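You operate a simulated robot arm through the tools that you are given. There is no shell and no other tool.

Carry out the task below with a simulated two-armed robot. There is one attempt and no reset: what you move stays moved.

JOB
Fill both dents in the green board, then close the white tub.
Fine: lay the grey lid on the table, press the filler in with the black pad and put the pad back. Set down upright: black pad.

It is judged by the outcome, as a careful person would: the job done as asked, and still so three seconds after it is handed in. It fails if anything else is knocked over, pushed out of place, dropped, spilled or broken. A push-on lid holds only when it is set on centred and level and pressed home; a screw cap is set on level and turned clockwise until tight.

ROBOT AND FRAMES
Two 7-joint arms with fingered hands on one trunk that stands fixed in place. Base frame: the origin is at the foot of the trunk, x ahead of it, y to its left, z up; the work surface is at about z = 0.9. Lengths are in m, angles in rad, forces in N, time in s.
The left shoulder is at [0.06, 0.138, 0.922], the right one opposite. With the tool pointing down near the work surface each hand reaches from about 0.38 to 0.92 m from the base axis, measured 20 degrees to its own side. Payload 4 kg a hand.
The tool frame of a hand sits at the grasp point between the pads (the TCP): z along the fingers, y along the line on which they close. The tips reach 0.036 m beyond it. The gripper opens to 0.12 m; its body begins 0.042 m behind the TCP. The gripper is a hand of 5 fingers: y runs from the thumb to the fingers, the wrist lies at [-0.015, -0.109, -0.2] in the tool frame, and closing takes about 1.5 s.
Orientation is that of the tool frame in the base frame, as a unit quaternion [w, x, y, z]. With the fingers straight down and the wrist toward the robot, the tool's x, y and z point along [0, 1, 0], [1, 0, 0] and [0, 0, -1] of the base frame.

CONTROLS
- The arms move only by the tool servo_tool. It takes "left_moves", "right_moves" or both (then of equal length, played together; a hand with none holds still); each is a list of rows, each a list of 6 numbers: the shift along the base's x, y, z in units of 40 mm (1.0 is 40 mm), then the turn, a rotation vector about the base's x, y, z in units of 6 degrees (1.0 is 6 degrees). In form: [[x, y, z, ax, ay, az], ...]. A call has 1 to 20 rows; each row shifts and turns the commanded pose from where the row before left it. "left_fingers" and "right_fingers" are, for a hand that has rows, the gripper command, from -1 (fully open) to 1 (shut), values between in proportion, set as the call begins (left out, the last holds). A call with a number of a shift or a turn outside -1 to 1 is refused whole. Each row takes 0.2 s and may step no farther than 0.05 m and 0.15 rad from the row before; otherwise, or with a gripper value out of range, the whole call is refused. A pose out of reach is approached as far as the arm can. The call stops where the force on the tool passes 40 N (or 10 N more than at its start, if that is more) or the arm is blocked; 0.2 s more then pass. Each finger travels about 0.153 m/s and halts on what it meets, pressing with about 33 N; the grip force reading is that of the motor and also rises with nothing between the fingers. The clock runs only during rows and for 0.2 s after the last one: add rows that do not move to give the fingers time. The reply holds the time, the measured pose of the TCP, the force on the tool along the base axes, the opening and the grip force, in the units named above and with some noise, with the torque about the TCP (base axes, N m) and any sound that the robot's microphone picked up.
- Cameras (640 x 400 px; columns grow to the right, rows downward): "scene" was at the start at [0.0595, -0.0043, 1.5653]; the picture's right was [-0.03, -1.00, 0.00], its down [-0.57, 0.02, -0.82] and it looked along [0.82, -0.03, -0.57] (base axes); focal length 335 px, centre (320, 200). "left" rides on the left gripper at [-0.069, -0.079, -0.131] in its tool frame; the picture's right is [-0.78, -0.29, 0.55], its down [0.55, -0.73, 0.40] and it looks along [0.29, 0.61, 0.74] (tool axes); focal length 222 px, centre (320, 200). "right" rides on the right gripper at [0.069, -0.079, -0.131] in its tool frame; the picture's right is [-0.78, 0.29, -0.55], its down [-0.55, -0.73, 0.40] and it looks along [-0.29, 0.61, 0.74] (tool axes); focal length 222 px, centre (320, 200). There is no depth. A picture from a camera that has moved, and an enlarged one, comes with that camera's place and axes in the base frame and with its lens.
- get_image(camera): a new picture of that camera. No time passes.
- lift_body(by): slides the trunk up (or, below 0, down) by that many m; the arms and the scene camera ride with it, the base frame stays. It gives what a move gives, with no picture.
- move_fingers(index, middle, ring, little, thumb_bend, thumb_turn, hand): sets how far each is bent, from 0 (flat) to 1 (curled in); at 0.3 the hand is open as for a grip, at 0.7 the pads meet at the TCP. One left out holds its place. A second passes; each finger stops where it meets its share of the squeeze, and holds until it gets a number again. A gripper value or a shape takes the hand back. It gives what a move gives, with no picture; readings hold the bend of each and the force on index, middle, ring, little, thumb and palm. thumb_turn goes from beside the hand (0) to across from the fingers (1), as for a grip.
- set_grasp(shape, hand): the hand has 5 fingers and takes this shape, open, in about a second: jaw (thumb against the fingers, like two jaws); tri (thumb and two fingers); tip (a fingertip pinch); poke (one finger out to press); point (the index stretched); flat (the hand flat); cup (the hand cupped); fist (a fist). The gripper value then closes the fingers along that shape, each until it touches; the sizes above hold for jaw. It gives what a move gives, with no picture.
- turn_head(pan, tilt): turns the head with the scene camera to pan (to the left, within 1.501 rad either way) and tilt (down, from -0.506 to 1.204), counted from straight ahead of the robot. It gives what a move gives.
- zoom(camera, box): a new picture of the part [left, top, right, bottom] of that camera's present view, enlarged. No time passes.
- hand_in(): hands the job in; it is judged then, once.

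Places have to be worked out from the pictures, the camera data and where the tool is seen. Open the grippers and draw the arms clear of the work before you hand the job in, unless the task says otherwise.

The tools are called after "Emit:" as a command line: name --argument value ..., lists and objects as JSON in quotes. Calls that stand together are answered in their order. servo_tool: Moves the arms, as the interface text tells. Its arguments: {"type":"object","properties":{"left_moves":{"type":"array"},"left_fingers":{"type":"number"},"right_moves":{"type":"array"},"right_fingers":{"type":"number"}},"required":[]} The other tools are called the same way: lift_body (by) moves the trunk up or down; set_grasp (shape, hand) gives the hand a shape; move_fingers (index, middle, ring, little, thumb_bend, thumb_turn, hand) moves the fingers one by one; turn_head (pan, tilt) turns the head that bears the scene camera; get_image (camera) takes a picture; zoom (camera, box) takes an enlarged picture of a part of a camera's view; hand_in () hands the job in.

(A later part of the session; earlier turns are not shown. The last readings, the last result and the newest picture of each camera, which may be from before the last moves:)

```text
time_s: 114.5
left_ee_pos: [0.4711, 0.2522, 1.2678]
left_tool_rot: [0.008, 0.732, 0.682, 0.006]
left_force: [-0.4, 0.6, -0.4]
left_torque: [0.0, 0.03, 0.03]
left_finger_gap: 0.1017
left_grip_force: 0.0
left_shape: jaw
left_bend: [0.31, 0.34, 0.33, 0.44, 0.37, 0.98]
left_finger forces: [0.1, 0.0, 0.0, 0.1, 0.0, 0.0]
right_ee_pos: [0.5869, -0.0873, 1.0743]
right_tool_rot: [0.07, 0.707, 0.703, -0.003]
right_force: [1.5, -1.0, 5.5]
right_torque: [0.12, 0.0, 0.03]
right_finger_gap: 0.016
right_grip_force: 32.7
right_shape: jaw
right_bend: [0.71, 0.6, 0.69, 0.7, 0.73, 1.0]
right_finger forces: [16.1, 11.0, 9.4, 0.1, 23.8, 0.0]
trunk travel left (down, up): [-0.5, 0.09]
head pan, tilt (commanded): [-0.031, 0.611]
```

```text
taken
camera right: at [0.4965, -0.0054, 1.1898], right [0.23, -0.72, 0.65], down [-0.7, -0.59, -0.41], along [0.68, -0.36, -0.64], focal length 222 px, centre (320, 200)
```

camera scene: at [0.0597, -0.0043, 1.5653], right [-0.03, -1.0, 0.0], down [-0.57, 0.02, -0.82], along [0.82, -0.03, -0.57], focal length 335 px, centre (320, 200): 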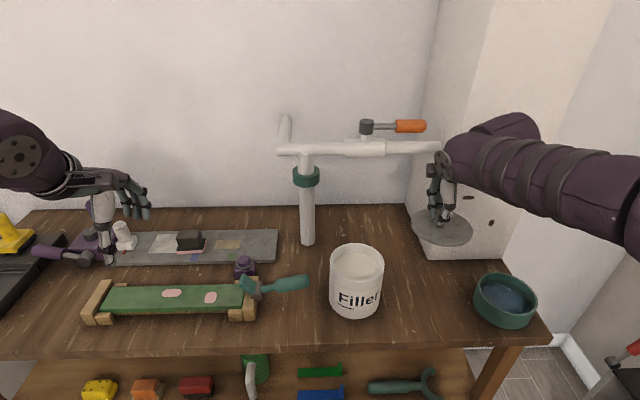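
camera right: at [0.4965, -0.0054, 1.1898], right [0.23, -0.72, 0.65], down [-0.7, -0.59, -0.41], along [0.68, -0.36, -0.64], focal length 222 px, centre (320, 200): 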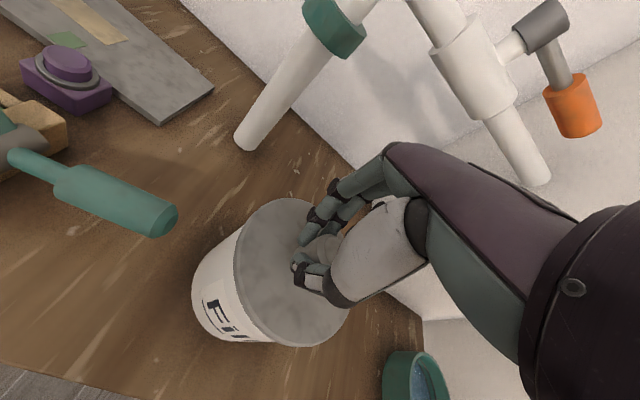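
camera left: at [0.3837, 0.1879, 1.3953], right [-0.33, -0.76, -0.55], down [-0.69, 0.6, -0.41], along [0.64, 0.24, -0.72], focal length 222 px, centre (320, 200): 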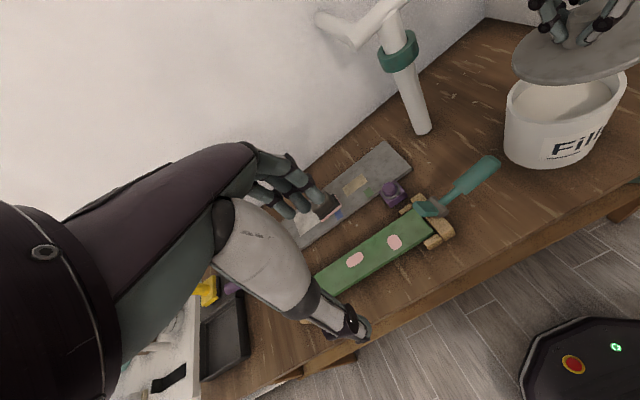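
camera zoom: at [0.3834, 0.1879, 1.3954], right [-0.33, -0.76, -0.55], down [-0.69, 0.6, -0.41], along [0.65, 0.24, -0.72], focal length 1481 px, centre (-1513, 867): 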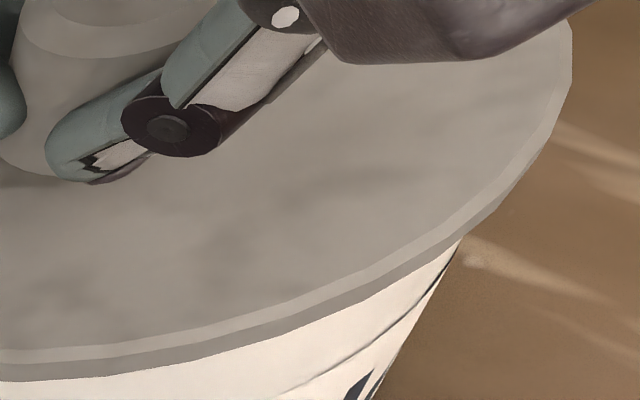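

I can't settle the tilt from here; the contact is light (5 N), so I ease off 1.5 mm, open the fingers and let the lid rest on the rim, then inspect it without the hand.

Emit:
servo_tool --right_moves '[[0, 0, 0.04, 0, 0, 0], [0, 0, 0, 0, 0, 0]]'

Emit:
servo_tool --right_moves '[[0, 0, 0, 0, 0, 0], [0, 0, 0, 0, 0, 0], [0, 0, 0, 0, 0, 0], [0, 0, 0, 0, 0, 0], [0, 0, 0, 0, 0, 0], [0, 0, 0, 0, 0, 0]]' --right_fingers -0.5

Emit:
zoom --camera "left" --box '[500, 30, 640, 180]'

Emit:
zoom --camera "scene" --box '[320, 220, 400, 325]'

```text
time_s: 115.1
left_ee_pos: [0.4698, 0.2512, 1.267]
left_tool_rot: [0.007, 0.731, 0.682, 0.007]
left_force: [-0.1, -0.3, -1.1]
left_torque: [-0.03, 0.01, -0.02]
left_finger_gap: 0.1017
left_grip_force: 0.0
left_shape: jaw
left_bend: [0.31, 0.34, 0.33, 0.44, 0.37, 0.98]
left_finger forces: [0.0, 0.0, 0.0, 0.0, 0.0, 0.1]
right_ee_pos: [0.5871, -0.0869, 1.0754]
right_tool_rot: [0.07, 0.707, 0.704, -0.003]
right_force: [-0.1, 0.3, 3.4]
right_torque: [0.11, 0.01, 0.03]
right_finger_gap: 0.0157
right_grip_force: 32.3
right_shape: jaw
right_bend: [0.71, 0.6, 0.69, 0.7, 0.73, 1.0]
right_finger forces: [15.6, 10.7, 8.5, 0.0, 23.4, 0.1]
trunk travel left (down, up): [-0.5, 0.09]
head pan, tilt (commanded): [-0.031, 0.611]
```

```text
time_s: 116.5
left_ee_pos: [0.4714, 0.2525, 1.2664]
left_tool_rot: [0.007, 0.731, 0.682, 0.006]
left_force: [-0.4, -0.2, -0.4]
left_torque: [0.02, -0.02, 0.01]
left_finger_gap: 0.1017
left_grip_force: 0.1
left_shape: jaw
left_bend: [0.31, 0.34, 0.33, 0.44, 0.37, 0.98]
left_finger forces: [0.0, 0.0, 0.1, 0.0, 0.0, 0.1]
right_ee_pos: [0.5873, -0.0877, 1.0759]
right_tool_rot: [0.07, 0.707, 0.704, -0.004]
right_force: [-0.5, 0.3, 0.2]
right_torque: [0.01, 0.02, -0.02]
right_finger_gap: 0.0896
right_grip_force: 0.1
right_shape: jaw
right_bend: [0.34, 0.37, 0.35, 0.56, 0.4, 0.99]
right_finger forces: [0.1, 0.1, 0.0, 0.0, 0.1, 0.0]
trunk travel left (down, up): [-0.5, 0.09]
head pan, tilt (commanded): [-0.031, 0.611]
heard: snap
```

```text
2.67 times, centred on (570, 105) of left
camera zoom: at [0.3838, 0.1881, 1.3952], right [-0.33, -0.76, -0.55], down [-0.69, 0.6, -0.41], along [0.64, 0.24, -0.72], focal length 592 px, centre (-347, 453)
```

zoom: 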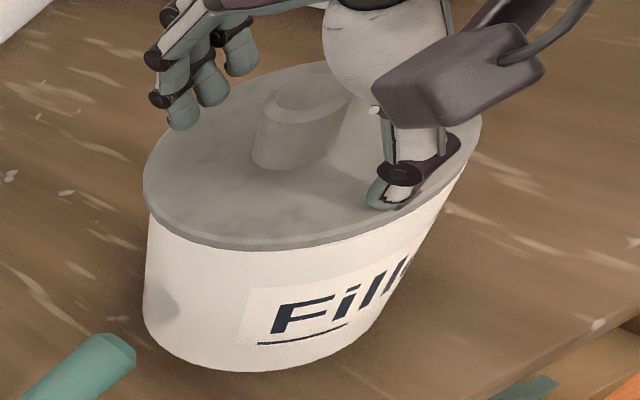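

```text
3.81 times, centred on (360, 272) of scene
camera zoom: at [0.0596, -0.0042, 1.5653], right [-0.03, -1.0, 0.0], down [-0.57, 0.02, -0.82], along [0.82, -0.03, -0.57], focal length 1275 px, centre (168, -76)
```

zoom: 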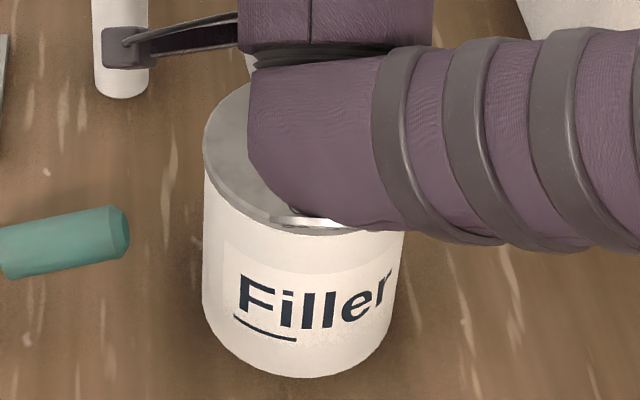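

I heard a snap as the lid settled, and it now images right where it sat originally. I raise the right hand straight up, straighten it, and inspect the lid unobstructed.

Emit:
servo_tool --right_moves '[[0, 0, 0.3, 0, 0, 0], [0, 0, 0.5, 0, 0, 0], [0, 0, 0.8, 0, 0, 0], [0, 0, 0.8, 0.5, 0.45, 0], [0, -0.4, 0.6, 0.5, 0.45, 0], [-0.3, -0.8, 0.4, 0, 0, 0], [-0.3, -0.9, 0, 0, 0, 0], [-0.3, -0.9, 0, 0, 0, 0], [0, -0.6, 0, 0, 0, 0], [0, 0, 0, 0, 0, 0]]'

Emit:
get_image --camera "scene"

Emit:
zoom --camera "scene" --box '[310, 225, 410, 325]'

Emit:
zoom --camera "left" --box '[480, 10, 640, 180]'

Emit:
get_image --camera "right"

```text
time_s: 118.7
left_ee_pos: [0.4709, 0.2523, 1.2669]
left_tool_rot: [0.006, 0.731, 0.682, 0.007]
left_force: [0.3, 0.2, 0.7]
left_torque: [-0.01, 0.01, -0.02]
left_finger_gap: 0.1019
left_grip_force: 0.1
left_shape: jaw
left_bend: [0.31, 0.34, 0.33, 0.44, 0.37, 0.98]
left_finger forces: [0.0, 0.0, 0.0, 0.0, 0.0, 0.0]
right_ee_pos: [0.5507, -0.232, 1.2112]
right_tool_rot: [0.001, 0.709, 0.705, 0.0]
right_force: [0.2, 0.5, -0.6]
right_torque: [0.0, 0.0, -0.03]
right_finger_gap: 0.0897
right_grip_force: 0.1
right_shape: jaw
right_bend: [0.33, 0.37, 0.35, 0.56, 0.4, 0.99]
right_finger forces: [0.1, 0.0, 0.0, 0.0, 0.0, 0.0]
trunk travel left (down, up): [-0.5, 0.09]
head pan, tilt (commanded): [-0.031, 0.611]
```

```text
taken
camera scene: at [0.0595, -0.0041, 1.5653], right [-0.03, -1.0, 0.0], down [-0.57, 0.02, -0.82], along [0.82, -0.03, -0.57], focal length 335 px, centre (320, 200)
```

scene: 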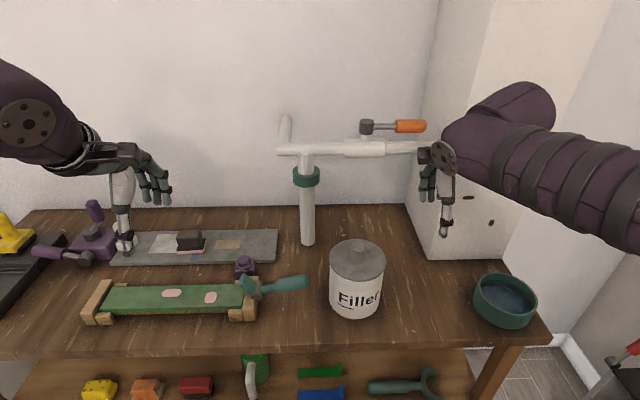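

```text
4.00 times, centred on (360, 275) of scene
camera zoom: at [0.0595, -0.0041, 1.5653], right [-0.03, -1.0, 0.0], down [-0.57, 0.02, -0.82], along [0.82, -0.03, -0.57], focal length 1339 px, centre (160, -100)
```

zoom: 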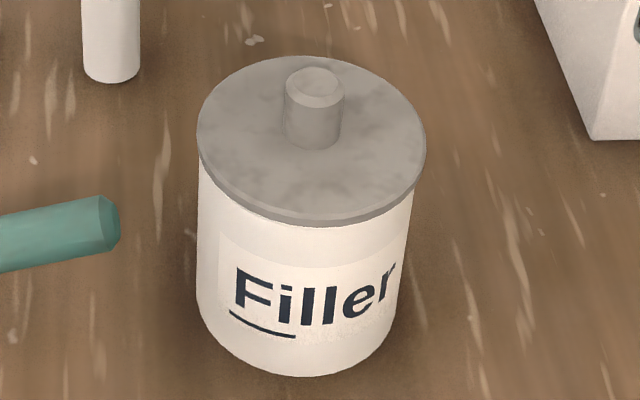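

```text
2.35 times, centred on (560, 95) of left
camera zoom: at [0.3837, 0.1882, 1.3953], right [-0.33, -0.76, -0.55], down [-0.69, 0.6, -0.41], along [0.64, 0.24, -0.72], focal length 523 px, centre (-245, 447)
```

zoom: 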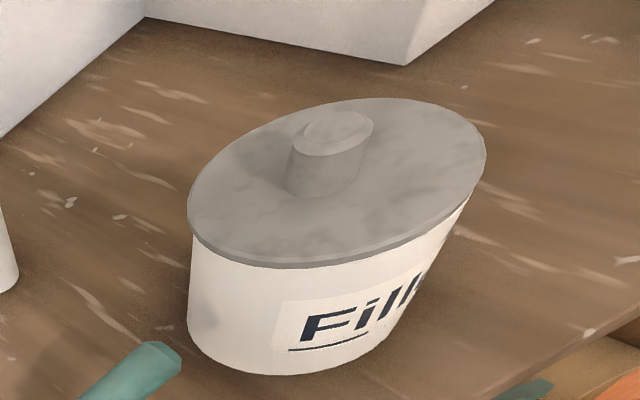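

```text
taken
camera right: at [0.4724, -0.1625, 1.3427], right [0.29, -0.79, 0.55], down [-0.74, -0.55, -0.4], along [0.61, -0.29, -0.74], focal length 222 px, centre (320, 200)
```

right: 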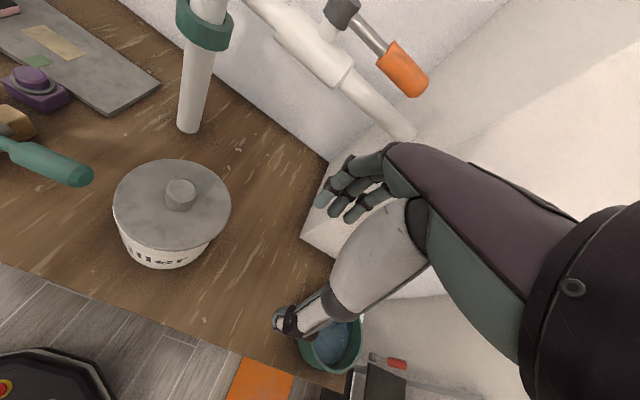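

The lid sits level and concentric, but images ~3 mm higher than at the start, so I want to press it home. I make a fist with the right hand (away from the tub) to push straight down on the knob, and look at the fist's shape.

Emit:
set_grasp --hand "right" --shape "fist"

Emit:
get_image --camera "right"

Emit:
zoom --camera "scene" --box '[380, 100, 500, 260]'

```text
time_s: 119.6
left_ee_pos: [0.4714, 0.2518, 1.267]
left_tool_rot: [0.007, 0.732, 0.681, 0.006]
left_force: [0.1, -0.2, -0.6]
left_torque: [0.01, 0.04, 0.01]
left_finger_gap: 0.1018
left_grip_force: 0.0
left_shape: jaw
left_bend: [0.31, 0.34, 0.33, 0.44, 0.37, 0.98]
left_finger forces: [0.0, 0.0, 0.1, 0.0, 0.0, 0.0]
right_ee_pos: [0.5517, -0.2314, 1.2111]
right_tool_rot: [0.0, 0.71, 0.705, 0.0]
right_force: [0.1, 0.6, 0.3]
right_torque: [0.02, -0.01, -0.01]
right_finger_gap: 0.0
right_grip_force: 0.1
right_shape: fist
right_bend: [1.0, 1.0, 1.0, 1.0, 0.96, 0.85]
right_finger forces: [0.1, 0.0, 0.1, 0.1, 0.0, 0.0]
trunk travel left (down, up): [-0.5, 0.09]
head pan, tilt (commanded): [-0.031, 0.611]
```

```text
taken
camera right: at [0.4727, -0.1624, 1.3426], right [0.29, -0.79, 0.55], down [-0.74, -0.55, -0.4], along [0.61, -0.29, -0.74], focal length 222 px, centre (320, 200)
```

right: 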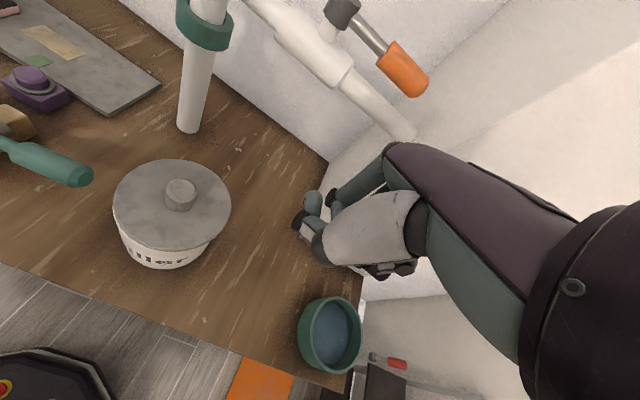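

```text
2.50 times, centred on (440, 180) of scene
camera zoom: at [0.0596, -0.0043, 1.5653], right [-0.03, -1.0, 0.0], down [-0.57, 0.02, -0.82], along [0.82, -0.03, -0.57], focal length 837 px, centre (20, 250)
```

zoom: 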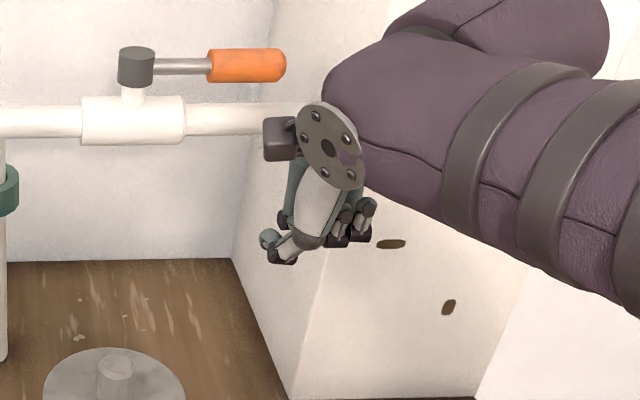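

The fist's contact point is hard to place; a closed jaw (fingertips together at the TCP) gives a better-defined pusher. I switch to that shape, shut it, and look.

Emit:
set_grasp --hand "right" --shape "jaw"

Emit:
servo_tool --right_moves '[[0, 0, 0, 0, 0, 0], [0, 0, 0, 0, 0, 0], [0, 0, 0, 0, 0, 0], [0, 0, 0, 0, 0, 0], [0, 0, 0, 0, 0, 0], [0, 0, 0, 0, 0, 0], [0, 0, 0, 0, 0, 0]]' --right_fingers 1.0

Emit:
get_image --camera "right"

Emit:
zoom --camera "scene" --box '[380, 100, 500, 260]'

```text
time_s: 120.5
left_ee_pos: [0.4717, 0.2507, 1.2666]
left_tool_rot: [0.007, 0.731, 0.682, 0.007]
left_force: [-0.1, 0.1, 0.4]
left_torque: [-0.01, 0.02, 0.02]
left_finger_gap: 0.1019
left_grip_force: 0.1
left_shape: jaw
left_bend: [0.31, 0.34, 0.33, 0.44, 0.37, 0.98]
left_finger forces: [0.1, 0.1, 0.1, 0.0, 0.0, 0.0]
right_ee_pos: [0.5508, -0.2314, 1.2118]
right_tool_rot: [0.0, 0.709, 0.705, -0.001]
right_force: [0.1, -0.2, -0.3]
right_torque: [-0.02, -0.02, 0.01]
right_finger_gap: 0.1199
right_grip_force: 0.1
right_shape: jaw
right_bend: [0.3, 0.3, 0.3, 0.3, 0.3, 0.97]
right_finger forces: [0.1, 0.0, 0.1, 0.0, 0.0, 0.0]
trunk travel left (down, up): [-0.5, 0.09]
head pan, tilt (commanded): [-0.031, 0.611]
```

```text
time_s: 122.1
left_ee_pos: [0.4712, 0.2526, 1.2655]
left_tool_rot: [0.007, 0.731, 0.682, 0.007]
left_force: [-1.3, 0.2, 1.0]
left_torque: [0.03, 0.0, -0.02]
left_finger_gap: 0.1018
left_grip_force: 0.0
left_shape: jaw
left_bend: [0.31, 0.34, 0.33, 0.44, 0.37, 0.98]
left_finger forces: [0.1, 0.0, 0.0, 0.1, 0.0, 0.0]
right_ee_pos: [0.5501, -0.2316, 1.2118]
right_tool_rot: [0.0, 0.709, 0.706, 0.0]
right_force: [-0.4, -0.3, -0.4]
right_torque: [0.0, 0.0, 0.04]
right_finger_gap: 0.0
right_grip_force: 33.2
right_shape: jaw
right_bend: [0.7, 0.7, 0.7, 0.66, 0.7, 1.0]
right_finger forces: [0.0, 0.1, 0.1, 0.0, 0.0, 0.0]
trunk travel left (down, up): [-0.5, 0.09]
head pan, tilt (commanded): [-0.031, 0.611]
```

```text
taken
camera right: at [0.4727, -0.1624, 1.3426], right [0.29, -0.79, 0.55], down [-0.74, -0.55, -0.4], along [0.61, -0.29, -0.74], focal length 222 px, centre (320, 200)
```

right: 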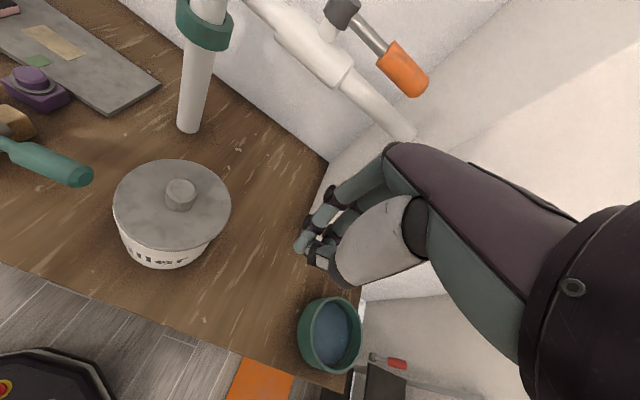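

```text
2.50 times, centred on (440, 180) of scene
camera zoom: at [0.0596, -0.0043, 1.5653], right [-0.03, -1.0, 0.0], down [-0.57, 0.02, -0.82], along [0.82, -0.03, -0.57], focal length 837 px, centre (20, 250)
```

zoom: 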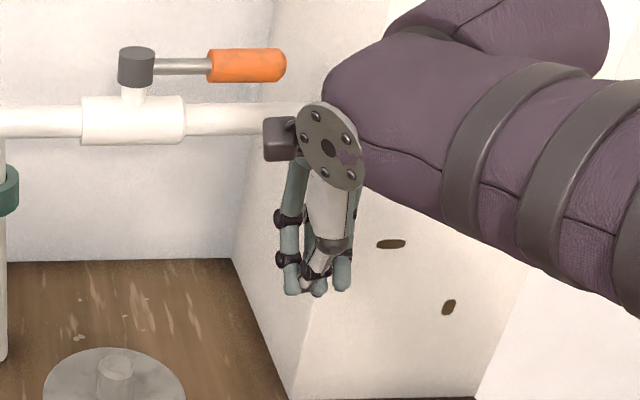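

With the jaw shut the tips reach ~38 mm below the TCP, index and middle straddling it. The knob is at (0.586, -0.103, top ≈1.076), so I bring the tips above it at TCP (0.586, -0.105, 1.135).

Emit:
servo_tool --right_moves '[[0.2, 0.7, 0, 0, 0, 0], [0.2, 0.7, 0, 0, 0, 0], [0.2, 0.7, 0, 0, 0, 0], [0.2, 0.7, -0.3, 0, 0, 0], [0.1, 0.36, -0.5, 0, 0, 0], [0, 0, -0.6, 0, 0, 0], [0, 0, -0.5, 0, 0, 0], [0, 0, 0, 0, 0, 0]]'

Emit:
zoom --camera "left" --box '[480, 0, 640, 180]'

Emit:
get_image --camera "right"

Emit:
zoom --camera "scene" --box '[310, 200, 410, 325]'

```text
time_s: 123.9
left_ee_pos: [0.471, 0.2526, 1.2669]
left_tool_rot: [0.007, 0.731, 0.682, 0.006]
left_force: [0.5, -0.1, -0.4]
left_torque: [0.02, -0.02, -0.06]
left_finger_gap: 0.1016
left_grip_force: 0.0
left_shape: jaw
left_bend: [0.31, 0.34, 0.33, 0.44, 0.37, 0.98]
left_finger forces: [0.1, 0.0, 0.0, 0.1, 0.0, 0.1]
right_ee_pos: [0.5886, -0.1056, 1.1353]
right_tool_rot: [-0.001, 0.709, 0.705, 0.0]
right_force: [-0.6, 0.0, -0.4]
right_torque: [-0.01, 0.0, -0.03]
right_finger_gap: 0.0002
right_grip_force: 32.9
right_shape: jaw
right_bend: [0.7, 0.7, 0.7, 0.66, 0.7, 1.0]
right_finger forces: [0.0, 0.0, 0.1, 0.1, 0.1, 0.0]
trunk travel left (down, up): [-0.5, 0.09]
head pan, tilt (commanded): [-0.031, 0.611]
```

```text
2.22 times, centred on (560, 90) of left
camera zoom: at [0.3837, 0.1881, 1.3953], right [-0.33, -0.76, -0.55], down [-0.69, 0.6, -0.41], along [0.64, 0.24, -0.72], focal length 494 px, centre (-213, 444)
```

zoom: 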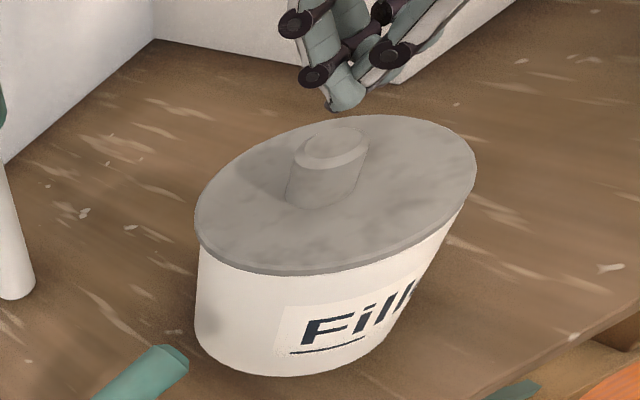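

```text
taken
camera right: at [0.5092, -0.0355, 1.2669], right [0.29, -0.79, 0.55], down [-0.74, -0.55, -0.4], along [0.61, -0.29, -0.74], focal length 222 px, centre (320, 200)
```

right: 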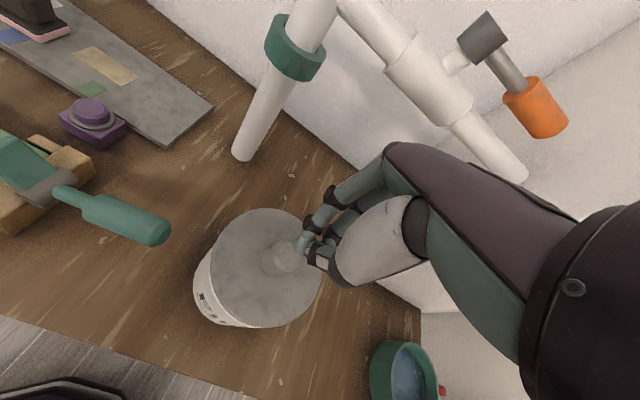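

```text
3.20 times, centred on (360, 262) of scene
camera zoom: at [0.0595, -0.0043, 1.5653], right [-0.03, -1.0, 0.0], down [-0.57, 0.02, -0.82], along [0.82, -0.03, -0.57], focal length 1071 px, centre (192, 0)
```

zoom: 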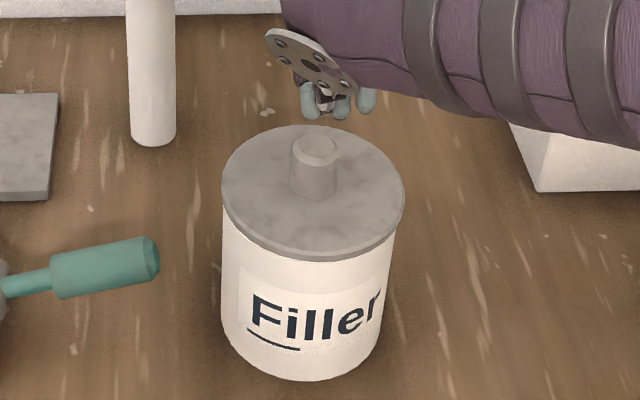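

Index and middle tips are at y≈-0.097 and -0.119, x≈0.59; I shift +5 mm y, -3 mm x so they straddle the knob centre, and lower toward the knob.

Emit:
servo_tool --right_moves '[[-0.07, 0.13, -0.2, 0, 0, 0], [0, 0, -0.15, 0, 0, 0], [0, 0, 0, 0, 0, 0]]'

Emit:
servo_tool --right_moves '[[0, 0, -0.08, 0, 0, 0], [0, 0, -0.08, 0, 0, 0], [0, 0, 0, 0, 0, 0]]'

Emit:
zoom --camera "left" --box '[480, 0, 640, 180]'

Emit:
zoom --camera "scene" --box '[310, 200, 410, 325]'

```text
time_s: 124.7
left_ee_pos: [0.4714, 0.2531, 1.2664]
left_tool_rot: [0.008, 0.731, 0.682, 0.006]
left_force: [-0.4, 0.3, 1.0]
left_torque: [0.01, -0.01, -0.01]
left_finger_gap: 0.1019
left_grip_force: 0.1
left_shape: jaw
left_bend: [0.31, 0.34, 0.33, 0.44, 0.37, 0.98]
left_finger forces: [0.0, 0.0, 0.0, 0.0, 0.0, 0.0]
right_ee_pos: [0.5851, -0.1, 1.1226]
right_tool_rot: [0.0, 0.709, 0.706, 0.0]
right_force: [-0.1, 0.0, -0.1]
right_torque: [0.01, 0.01, -0.02]
right_finger_gap: 0.0
right_grip_force: 32.8
right_shape: jaw
right_bend: [0.7, 0.7, 0.7, 0.66, 0.7, 1.0]
right_finger forces: [0.1, 0.0, 0.0, 0.1, 0.1, 0.1]
trunk travel left (down, up): [-0.5, 0.09]
head pan, tilt (commanded): [-0.031, 0.611]
```

```text
time_s: 125.5
left_ee_pos: [0.4705, 0.2521, 1.2669]
left_tool_rot: [0.008, 0.732, 0.682, 0.007]
left_force: [-0.4, -0.3, 0.0]
left_torque: [0.0, -0.03, 0.02]
left_finger_gap: 0.1017
left_grip_force: 0.1
left_shape: jaw
left_bend: [0.31, 0.34, 0.33, 0.44, 0.37, 0.98]
left_finger forces: [0.0, 0.0, 0.0, 0.0, 0.0, 0.0]
right_ee_pos: [0.5838, -0.0996, 1.1167]
right_tool_rot: [0.0, 0.709, 0.706, 0.0]
right_force: [-0.2, 0.2, 0.9]
right_torque: [0.01, 0.0, 0.0]
right_finger_gap: 0.0
right_grip_force: 33.1
right_shape: jaw
right_bend: [0.7, 0.7, 0.7, 0.66, 0.7, 1.0]
right_finger forces: [0.1, 0.0, 0.0, 0.1, 0.0, 0.1]
trunk travel left (down, up): [-0.5, 0.09]
head pan, tilt (commanded): [-0.031, 0.611]
```

```text
2.22 times, centred on (560, 90) of left
camera zoom: at [0.3838, 0.1881, 1.3952], right [-0.33, -0.76, -0.55], down [-0.69, 0.6, -0.41], along [0.64, 0.24, -0.72], focal length 494 px, centre (-213, 444)
```

zoom: 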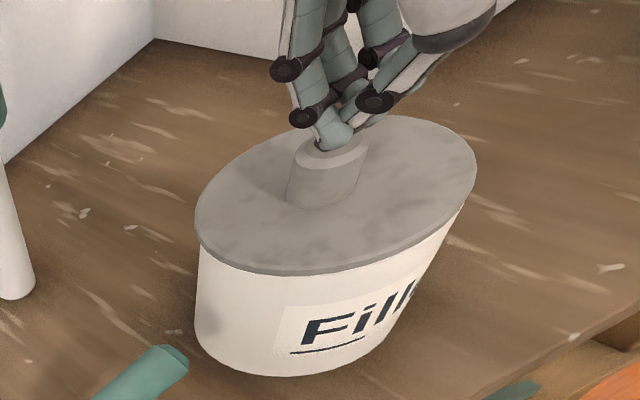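

```text
3.20 times, centred on (360, 262) of scene
camera zoom: at [0.0596, -0.0042, 1.5653], right [-0.03, -1.0, 0.0], down [-0.57, 0.02, -0.82], along [0.82, -0.03, -0.57], focal length 1071 px, centre (192, 0)
```

zoom: 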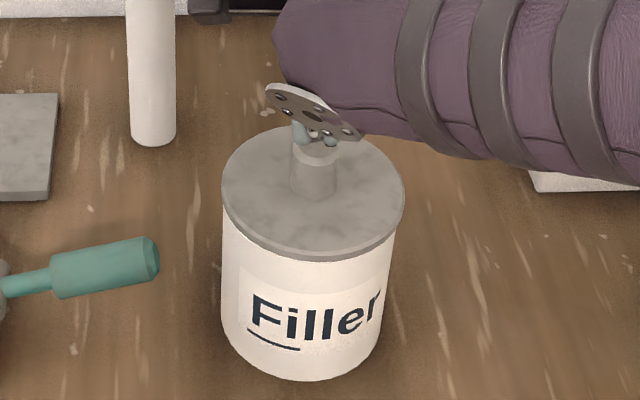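

The tips are over the knob. I press down in small steps; the call will stop itself at 40 N.

Emit:
servo_tool --right_moves '[[0, 0, -0.06, 0, 0, 0], [0, 0, -0.06, 0, 0, 0], [0, 0, -0.06, 0, 0, 0], [0, 0, -0.06, 0, 0, 0], [0, 0, 0, 0, 0, 0]]'

Emit:
zoom --camera "scene" --box '[310, 200, 410, 325]'

```text
time_s: 126.7
left_ee_pos: [0.4707, 0.2515, 1.2661]
left_tool_rot: [0.007, 0.731, 0.683, 0.007]
left_force: [0.5, -0.2, -0.4]
left_torque: [-0.01, -0.01, -0.01]
left_finger_gap: 0.1018
left_grip_force: 0.1
left_shape: jaw
left_bend: [0.31, 0.34, 0.33, 0.44, 0.37, 0.98]
left_finger forces: [0.1, 0.0, 0.0, 0.0, 0.1, 0.1]
right_ee_pos: [0.584, -0.1002, 1.1075]
right_tool_rot: [0.0, 0.709, 0.705, 0.001]
right_force: [0.8, -0.8, 3.0]
right_torque: [-0.01, -0.04, 0.0]
right_finger_gap: 0.0
right_grip_force: 32.7
right_shape: jaw
right_bend: [0.7, 0.7, 0.7, 0.66, 0.7, 1.0]
right_finger forces: [0.1, 0.1, 0.0, 0.1, 0.1, 0.1]
trunk travel left (down, up): [-0.5, 0.09]
head pan, tilt (commanded): [-0.031, 0.611]
```

```text
3.20 times, centred on (360, 262) of scene
camera zoom: at [0.0595, -0.0043, 1.5654], right [-0.03, -1.0, 0.0], down [-0.57, 0.02, -0.82], along [0.82, -0.03, -0.57], focal length 1071 px, centre (192, 0)
```

zoom: 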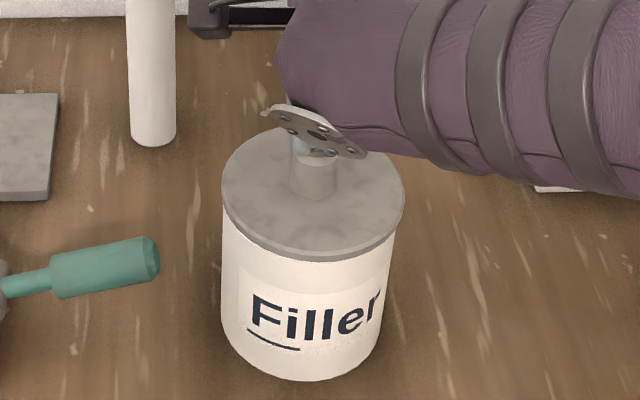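

Contact has begun (3 N at TCP z≈1.1075). I press on.

Emit:
servo_tool --right_moves '[[0, 0, -0.06, 0, 0, 0], [0, 0, -0.06, 0, 0, 0], [0, 0, -0.06, 0, 0, 0], [0, 0, 0, 0, 0, 0]]'

Emit:
zoom --camera "scene" --box '[310, 200, 410, 325]'

Emit:
zoom --camera "left" --box '[480, 0, 640, 180]'

```text
time_s: 127.8
left_ee_pos: [0.4705, 0.2527, 1.2652]
left_tool_rot: [0.007, 0.731, 0.682, 0.007]
left_force: [1.1, -0.5, -0.2]
left_torque: [-0.03, -0.01, -0.02]
left_finger_gap: 0.1018
left_grip_force: 0.2
left_shape: jaw
left_bend: [0.31, 0.34, 0.33, 0.44, 0.37, 0.98]
left_finger forces: [0.0, 0.0, 0.0, 0.0, 0.0, 0.0]
right_ee_pos: [0.5865, -0.0986, 1.1062]
right_tool_rot: [0.004, 0.708, 0.706, 0.007]
right_force: [-0.7, -1.5, 9.4]
right_torque: [-0.07, 0.06, -0.01]
right_finger_gap: 0.0001
right_grip_force: 32.9
right_shape: jaw
right_bend: [0.7, 0.7, 0.7, 0.66, 0.7, 1.0]
right_finger forces: [0.0, 0.0, 0.0, 0.0, 0.0, 0.1]
trunk travel left (down, up): [-0.5, 0.09]
head pan, tilt (commanded): [-0.031, 0.611]
stopped in row 4 (right hand): the force on the tool passed its limit at 40 N (the readings are from after the stop); the commanded pose is now the measured one
```

```text
3.20 times, centred on (360, 262) of scene
camera zoom: at [0.0586, -0.0043, 1.5648], right [-0.03, -1.0, 0.0], down [-0.57, 0.02, -0.82], along [0.82, -0.03, -0.57], focal length 1071 px, centre (192, 0)
```

zoom: 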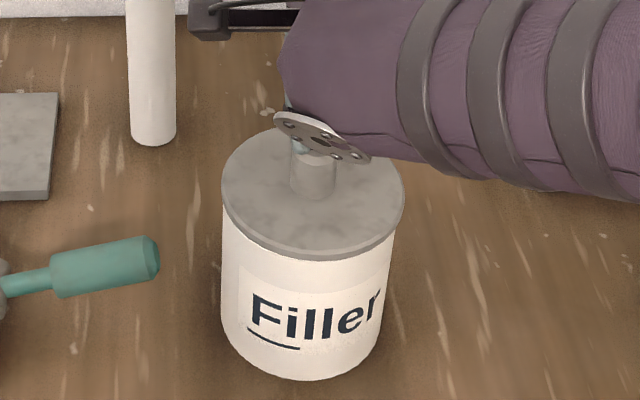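

```text
2.22 times, centred on (560, 90) of left
camera zoom: at [0.3828, 0.188, 1.3949], right [-0.33, -0.76, -0.55], down [-0.69, 0.6, -0.41], along [0.65, 0.24, -0.72], focal length 494 px, centre (-213, 444)
```

zoom: 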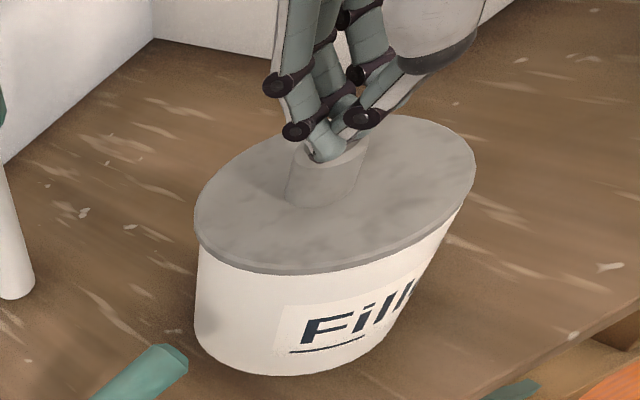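

The press reached the 40 N limit without the lid moving or another snap, which suggests it is already home. I rise clear and compare the lid with the very first close-up using the same view.

Emit:
servo_tool --right_moves '[[0, 0, 0.3, 0, 0, 0], [0, 0, 0.6, 0, 0, 0], [0, -0.5, 0.7, 0, 0, 0], [-0.2, -0.9, 0.4, 0, 0, 0], [-0.3, -0.9, 0.2, 0, 0, 0], [-0.3, -0.9, 0, 0, 0, 0], [-0.3, -0.9, 0, 0, 0, 0], [0, -0.6, 0, 0, 0, 0], [0, 0, 0, 0, 0, 0]]'

Emit:
zoom --camera "scene" --box '[300, 220, 420, 330]'

Emit:
zoom --camera "scene" --box '[220, 210, 460, 360]'

```text
time_s: 129.8
left_ee_pos: [0.4711, 0.2526, 1.2662]
left_tool_rot: [0.007, 0.731, 0.682, 0.007]
left_force: [-0.2, 0.8, 0.0]
left_torque: [-0.01, 0.02, -0.03]
left_finger_gap: 0.1017
left_grip_force: 0.1
left_shape: jaw
left_bend: [0.31, 0.34, 0.33, 0.44, 0.37, 0.98]
left_finger forces: [0.0, 0.1, 0.1, 0.1, 0.1, 0.1]
right_ee_pos: [0.5431, -0.2874, 1.1924]
right_tool_rot: [0.002, 0.708, 0.706, 0.004]
right_force: [-0.2, -0.2, 0.5]
right_torque: [-0.06, -0.02, -0.01]
right_finger_gap: 0.0001
right_grip_force: 32.5
right_shape: jaw
right_bend: [0.7, 0.7, 0.7, 0.66, 0.7, 1.0]
right_finger forces: [0.0, 0.1, 0.1, 0.1, 0.0, 0.0]
trunk travel left (down, up): [-0.5, 0.09]
head pan, tilt (commanded): [-0.031, 0.611]
```

```text
3.64 times, centred on (360, 275) of scene
camera zoom: at [0.0594, -0.0042, 1.5653], right [-0.03, -1.0, 0.0], down [-0.57, 0.02, -0.82], along [0.82, -0.03, -0.57], focal length 1217 px, centre (174, -73)
```

zoom: 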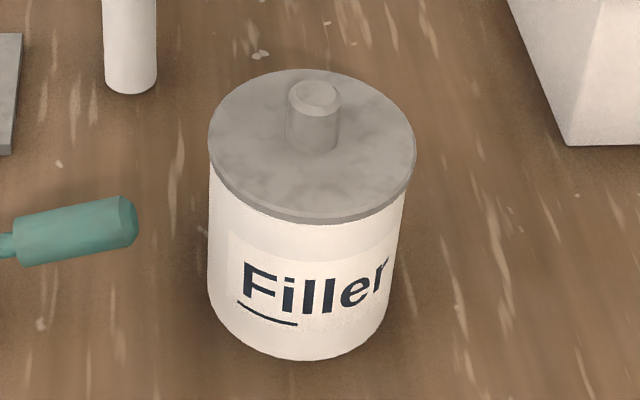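

```text
2.67 times, centred on (340, 285) of scene
camera zoom: at [0.0594, -0.0042, 1.5653], right [-0.03, -1.0, 0.0], down [-0.57, 0.02, -0.82], along [0.82, -0.03, -0.57], focal length 893 px, centre (267, -27)
```

zoom: 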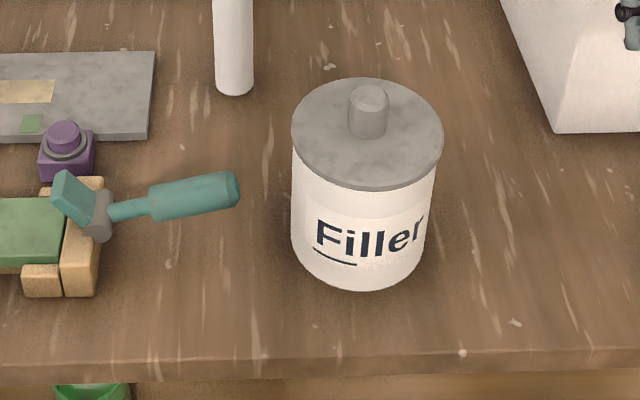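

The lid appears about 3 px higher in the picture than at the start: either ~2.5 mm high or ~2.5 mm farther in x. To tell, I put the left hand back to the exact pose of an early picture of the closed tub and compare.

Emit:
servo_tool --left_moves '[[-0.13, 0, 0.04, 0, 0.19, 0.67], [0, 0, 0, 0, 0, 0]]'

Emit:
zoom --camera "left" --box '[460, 10, 640, 190]'

Emit:
get_image --camera "left"

```text
time_s: 130.4
left_ee_pos: [0.467, 0.2519, 1.2682]
left_tool_rot: [0.0, 0.707, 0.708, 0.0]
left_force: [-0.2, 1.0, -0.3]
left_torque: [-0.01, 0.0, 0.02]
left_finger_gap: 0.1018
left_grip_force: 0.0
left_shape: jaw
left_bend: [0.31, 0.34, 0.33, 0.44, 0.37, 0.98]
left_finger forces: [0.0, 0.0, 0.0, 0.0, 0.0, 0.0]
right_ee_pos: [0.5442, -0.2872, 1.1907]
right_tool_rot: [0.002, 0.709, 0.705, 0.004]
right_force: [-0.3, 0.3, 0.9]
right_torque: [0.01, 0.03, 0.02]
right_finger_gap: 0.0001
right_grip_force: 33.4
right_shape: jaw
right_bend: [0.7, 0.7, 0.7, 0.66, 0.7, 1.0]
right_finger forces: [0.1, 0.0, 0.0, 0.0, 0.1, 0.0]
trunk travel left (down, up): [-0.5, 0.09]
head pan, tilt (commanded): [-0.031, 0.611]
```

```text
2.22 times, centred on (550, 100) of left
camera zoom: at [0.3861, 0.1825, 1.3985], right [-0.29, -0.79, -0.55], down [-0.74, 0.55, -0.4], along [0.61, 0.29, -0.74], focal length 494 px, centre (-191, 422)
```

zoom: 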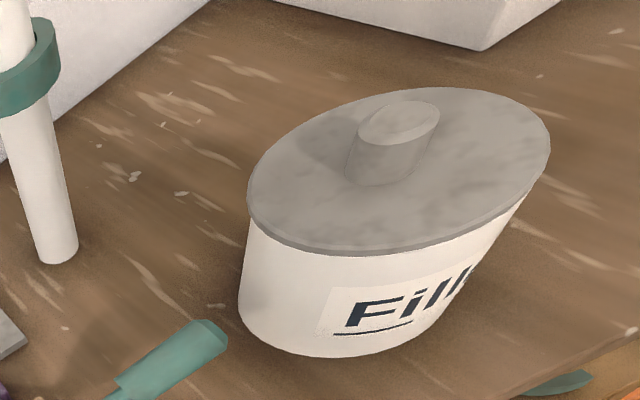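

```text
taken
camera left: at [0.3861, 0.1825, 1.3985], right [-0.29, -0.79, -0.55], down [-0.74, 0.55, -0.4], along [0.61, 0.29, -0.74], focal length 222 px, centre (320, 200)
```

left: 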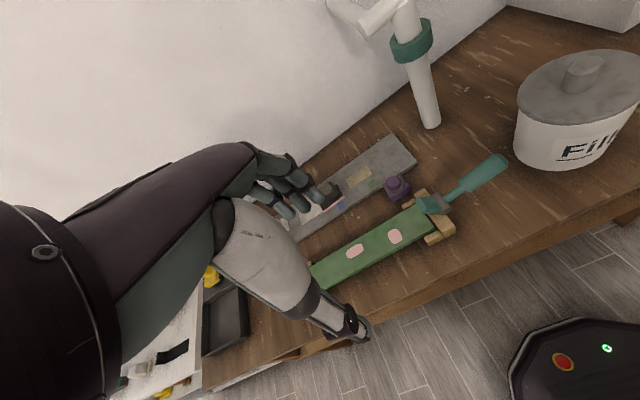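

Rows in this view are unchanged versus the loosened-lid picture, so I can't exclude that it is just resting. I want a low side view of the rim: I bring the left hand camera lower in front of the tub, tilted to look nearly level.

Emit:
servo_tool --left_moves '[[0, -0.6, -0.5, 0, -0.73, 0], [0, -0.6, -0.5, 0, -0.73, 0], [0, -0.6, -0.5, 0, -0.73, 0], [0, -0.6, -0.5, 0, -0.73, 0], [0, -0.6, -0.5, 0, -0.73, 0], [0, -0.6, -0.5, 0, -0.73, 0], [0, -0.6, -0.5, 0, -0.73, 0], [0, -0.6, -0.4, 0, -0.73, 0], [0, 0, 0, 0, 0, -0.83], [0, 0, 0, 0, 0, -0.83], [0, 0, 0, 0, 0, -0.83], [0, 0, 0, 0, 0, -0.83], [0, 0, 0, 0, 0, 0]]'

Emit:
get_image --camera "left"

```text
time_s: 133.2
left_ee_pos: [0.4672, 0.0604, 1.1116]
left_tool_rot: [0.246, 0.78, 0.549, 0.173]
left_force: [-0.3, 0.4, 0.3]
left_torque: [-0.05, 0.01, -0.04]
left_finger_gap: 0.1018
left_grip_force: 0.1
left_shape: jaw
left_bend: [0.31, 0.34, 0.33, 0.44, 0.37, 0.98]
left_finger forces: [0.1, 0.0, 0.0, 0.1, 0.0, 0.0]
right_ee_pos: [0.5432, -0.2883, 1.1924]
right_tool_rot: [0.002, 0.708, 0.706, 0.005]
right_force: [0.2, -0.6, -0.4]
right_torque: [0.02, -0.02, 0.01]
right_finger_gap: 0.0
right_grip_force: 33.1
right_shape: jaw
right_bend: [0.7, 0.7, 0.7, 0.66, 0.7, 1.0]
right_finger forces: [0.1, 0.0, 0.1, 0.0, 0.0, 0.1]
trunk travel left (down, up): [-0.5, 0.09]
head pan, tilt (commanded): [-0.031, 0.611]
```

```text
taken
camera left: at [0.3096, 0.0421, 1.1735], right [-0.2, -0.76, -0.61], down [-0.16, 0.64, -0.75], along [0.97, -0.05, -0.25], focal length 222 px, centre (320, 200)
```

left: 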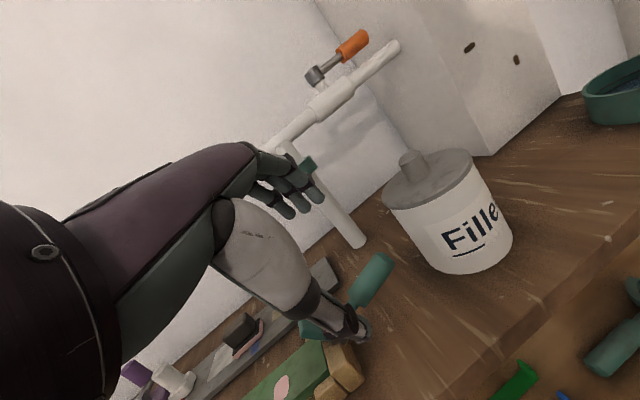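

The view shows the tub well. I zoom in on the lid and rim.

Emit:
zoom --camera "left" --box '[370, 140, 490, 230]'

Emit:
zoom --camera "left" --box '[375, 180, 435, 225]'

Emit:
zoom --camera "left" --box '[430, 150, 490, 195]'

```text
4.44 times, centred on (430, 185) of left
camera zoom: at [0.3096, 0.0421, 1.1735], right [-0.2, -0.76, -0.61], down [-0.16, 0.64, -0.75], along [0.97, -0.05, -0.25], focal length 987 px, centre (-169, 267)
```

zoom: 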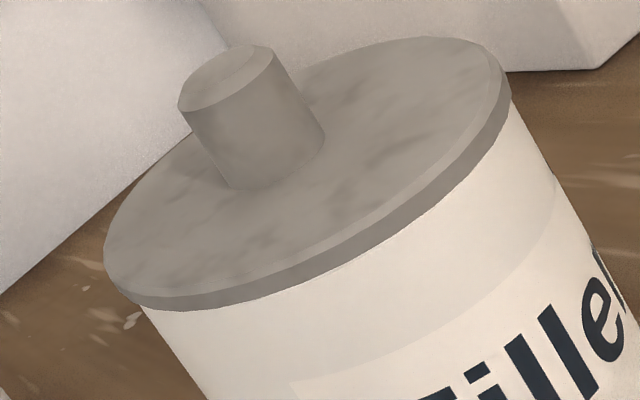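

```text
8.89 times, centred on (405, 202) of left
camera zoom: at [0.3096, 0.0421, 1.1735], right [-0.2, -0.76, -0.61], down [-0.16, 0.64, -0.75], along [0.97, -0.05, -0.25], focal length 1974 px, centre (-436, 178)
```

zoom: 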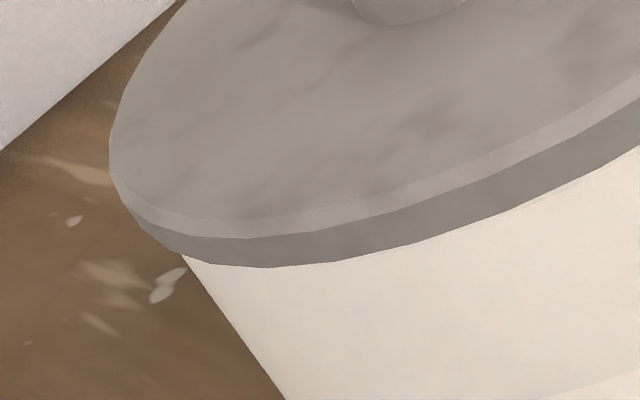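

```text
8.89 times, centred on (460, 172) of left
camera zoom: at [0.3096, 0.0421, 1.1735], right [-0.2, -0.76, -0.61], down [-0.16, 0.64, -0.75], along [0.97, -0.05, -0.25], focal length 1974 px, centre (-924, 444)
```

zoom: 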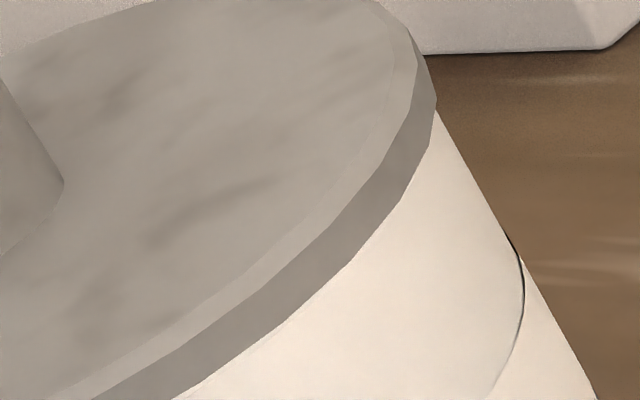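

No gap shows from here, but the lid's overhang could hide about 2 mm. I lower the trunk 9 cm so this camera looks at the rim almost level (all hands stay clear of table and objects).

Emit:
lift_body --by -0.08

Emit:
get_image --camera "left"

Emit:
zoom --camera "left" --box '[360, 100, 500, 205]'

Emit:
get_image --camera "scene"

```text
time_s: 134.4
left_ee_pos: [0.4657, 0.0597, 1.0323]
left_tool_rot: [0.247, 0.781, 0.548, 0.172]
left_force: [-0.2, -0.1, 0.7]
left_torque: [0.02, -0.01, -0.01]
left_finger_gap: 0.102
left_grip_force: 0.2
left_shape: jaw
left_bend: [0.31, 0.34, 0.33, 0.44, 0.37, 0.98]
left_finger forces: [0.0, 0.0, 0.0, 0.0, 0.1, 0.1]
right_ee_pos: [0.5426, -0.2875, 1.111]
right_tool_rot: [0.002, 0.708, 0.706, 0.005]
right_force: [-0.9, -0.9, 0.0]
right_torque: [-0.01, 0.02, -0.01]
right_finger_gap: 0.0
right_grip_force: 32.5
right_shape: jaw
right_bend: [0.7, 0.7, 0.7, 0.66, 0.7, 1.0]
right_finger forces: [0.0, 0.0, 0.1, 0.0, 0.1, 0.1]
trunk travel left (down, up): [-0.42, 0.17]
head pan, tilt (commanded): [-0.031, 0.611]
```

```text
taken
camera left: at [0.3095, 0.0421, 1.0935], right [-0.2, -0.76, -0.61], down [-0.16, 0.64, -0.75], along [0.97, -0.05, -0.25], focal length 222 px, centre (320, 200)
```

left: 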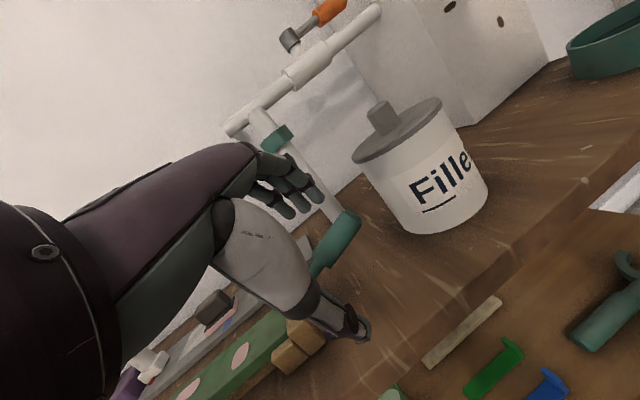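

```text
3.81 times, centred on (430, 152) of left
camera zoom: at [0.3095, 0.0421, 1.0935], right [-0.2, -0.76, -0.61], down [-0.16, 0.64, -0.75], along [0.97, -0.05, -0.25], focal length 846 px, centre (-99, 381)
```

zoom: 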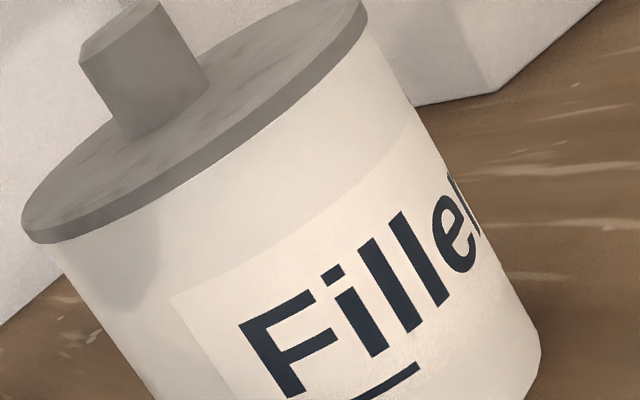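

```text
taken
camera scene: at [0.0594, -0.0043, 1.4854], right [-0.03, -1.0, 0.0], down [-0.57, 0.02, -0.82], along [0.82, -0.03, -0.57], focal length 335 px, centre (320, 200)
```

scene: 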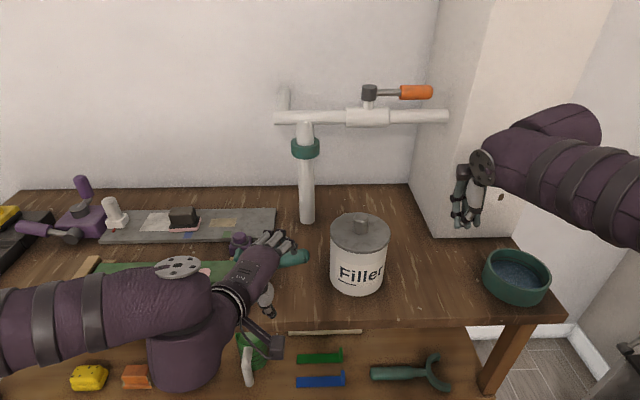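

Emit:
zoom --camera "left" --box '[352, 135, 412, 180]'

Emit:
zoom --camera "left" --box '[395, 95, 455, 140]'

```text
8.89 times, centred on (382, 158) of left
camera zoom: at [0.3095, 0.0421, 1.0935], right [-0.2, -0.76, -0.61], down [-0.16, 0.64, -0.75], along [0.97, -0.05, -0.25], focal length 1974 px, centre (-231, 578)
```

zoom: 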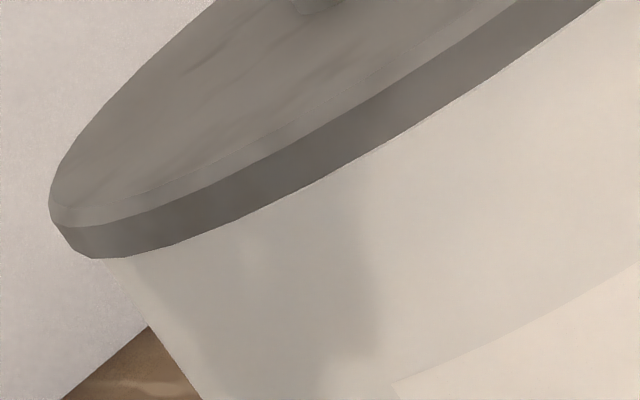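

```text
8.89 times, centred on (425, 118) of left
camera zoom: at [0.3095, 0.0421, 1.0935], right [-0.2, -0.76, -0.61], down [-0.16, 0.64, -0.75], along [0.97, -0.05, -0.25], focal length 1974 px, centre (-613, 933)
```

zoom: 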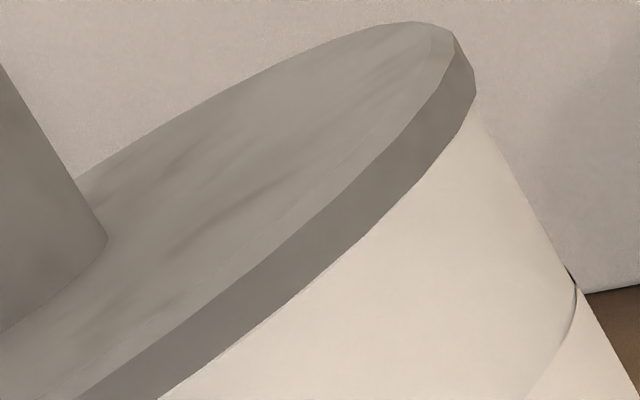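

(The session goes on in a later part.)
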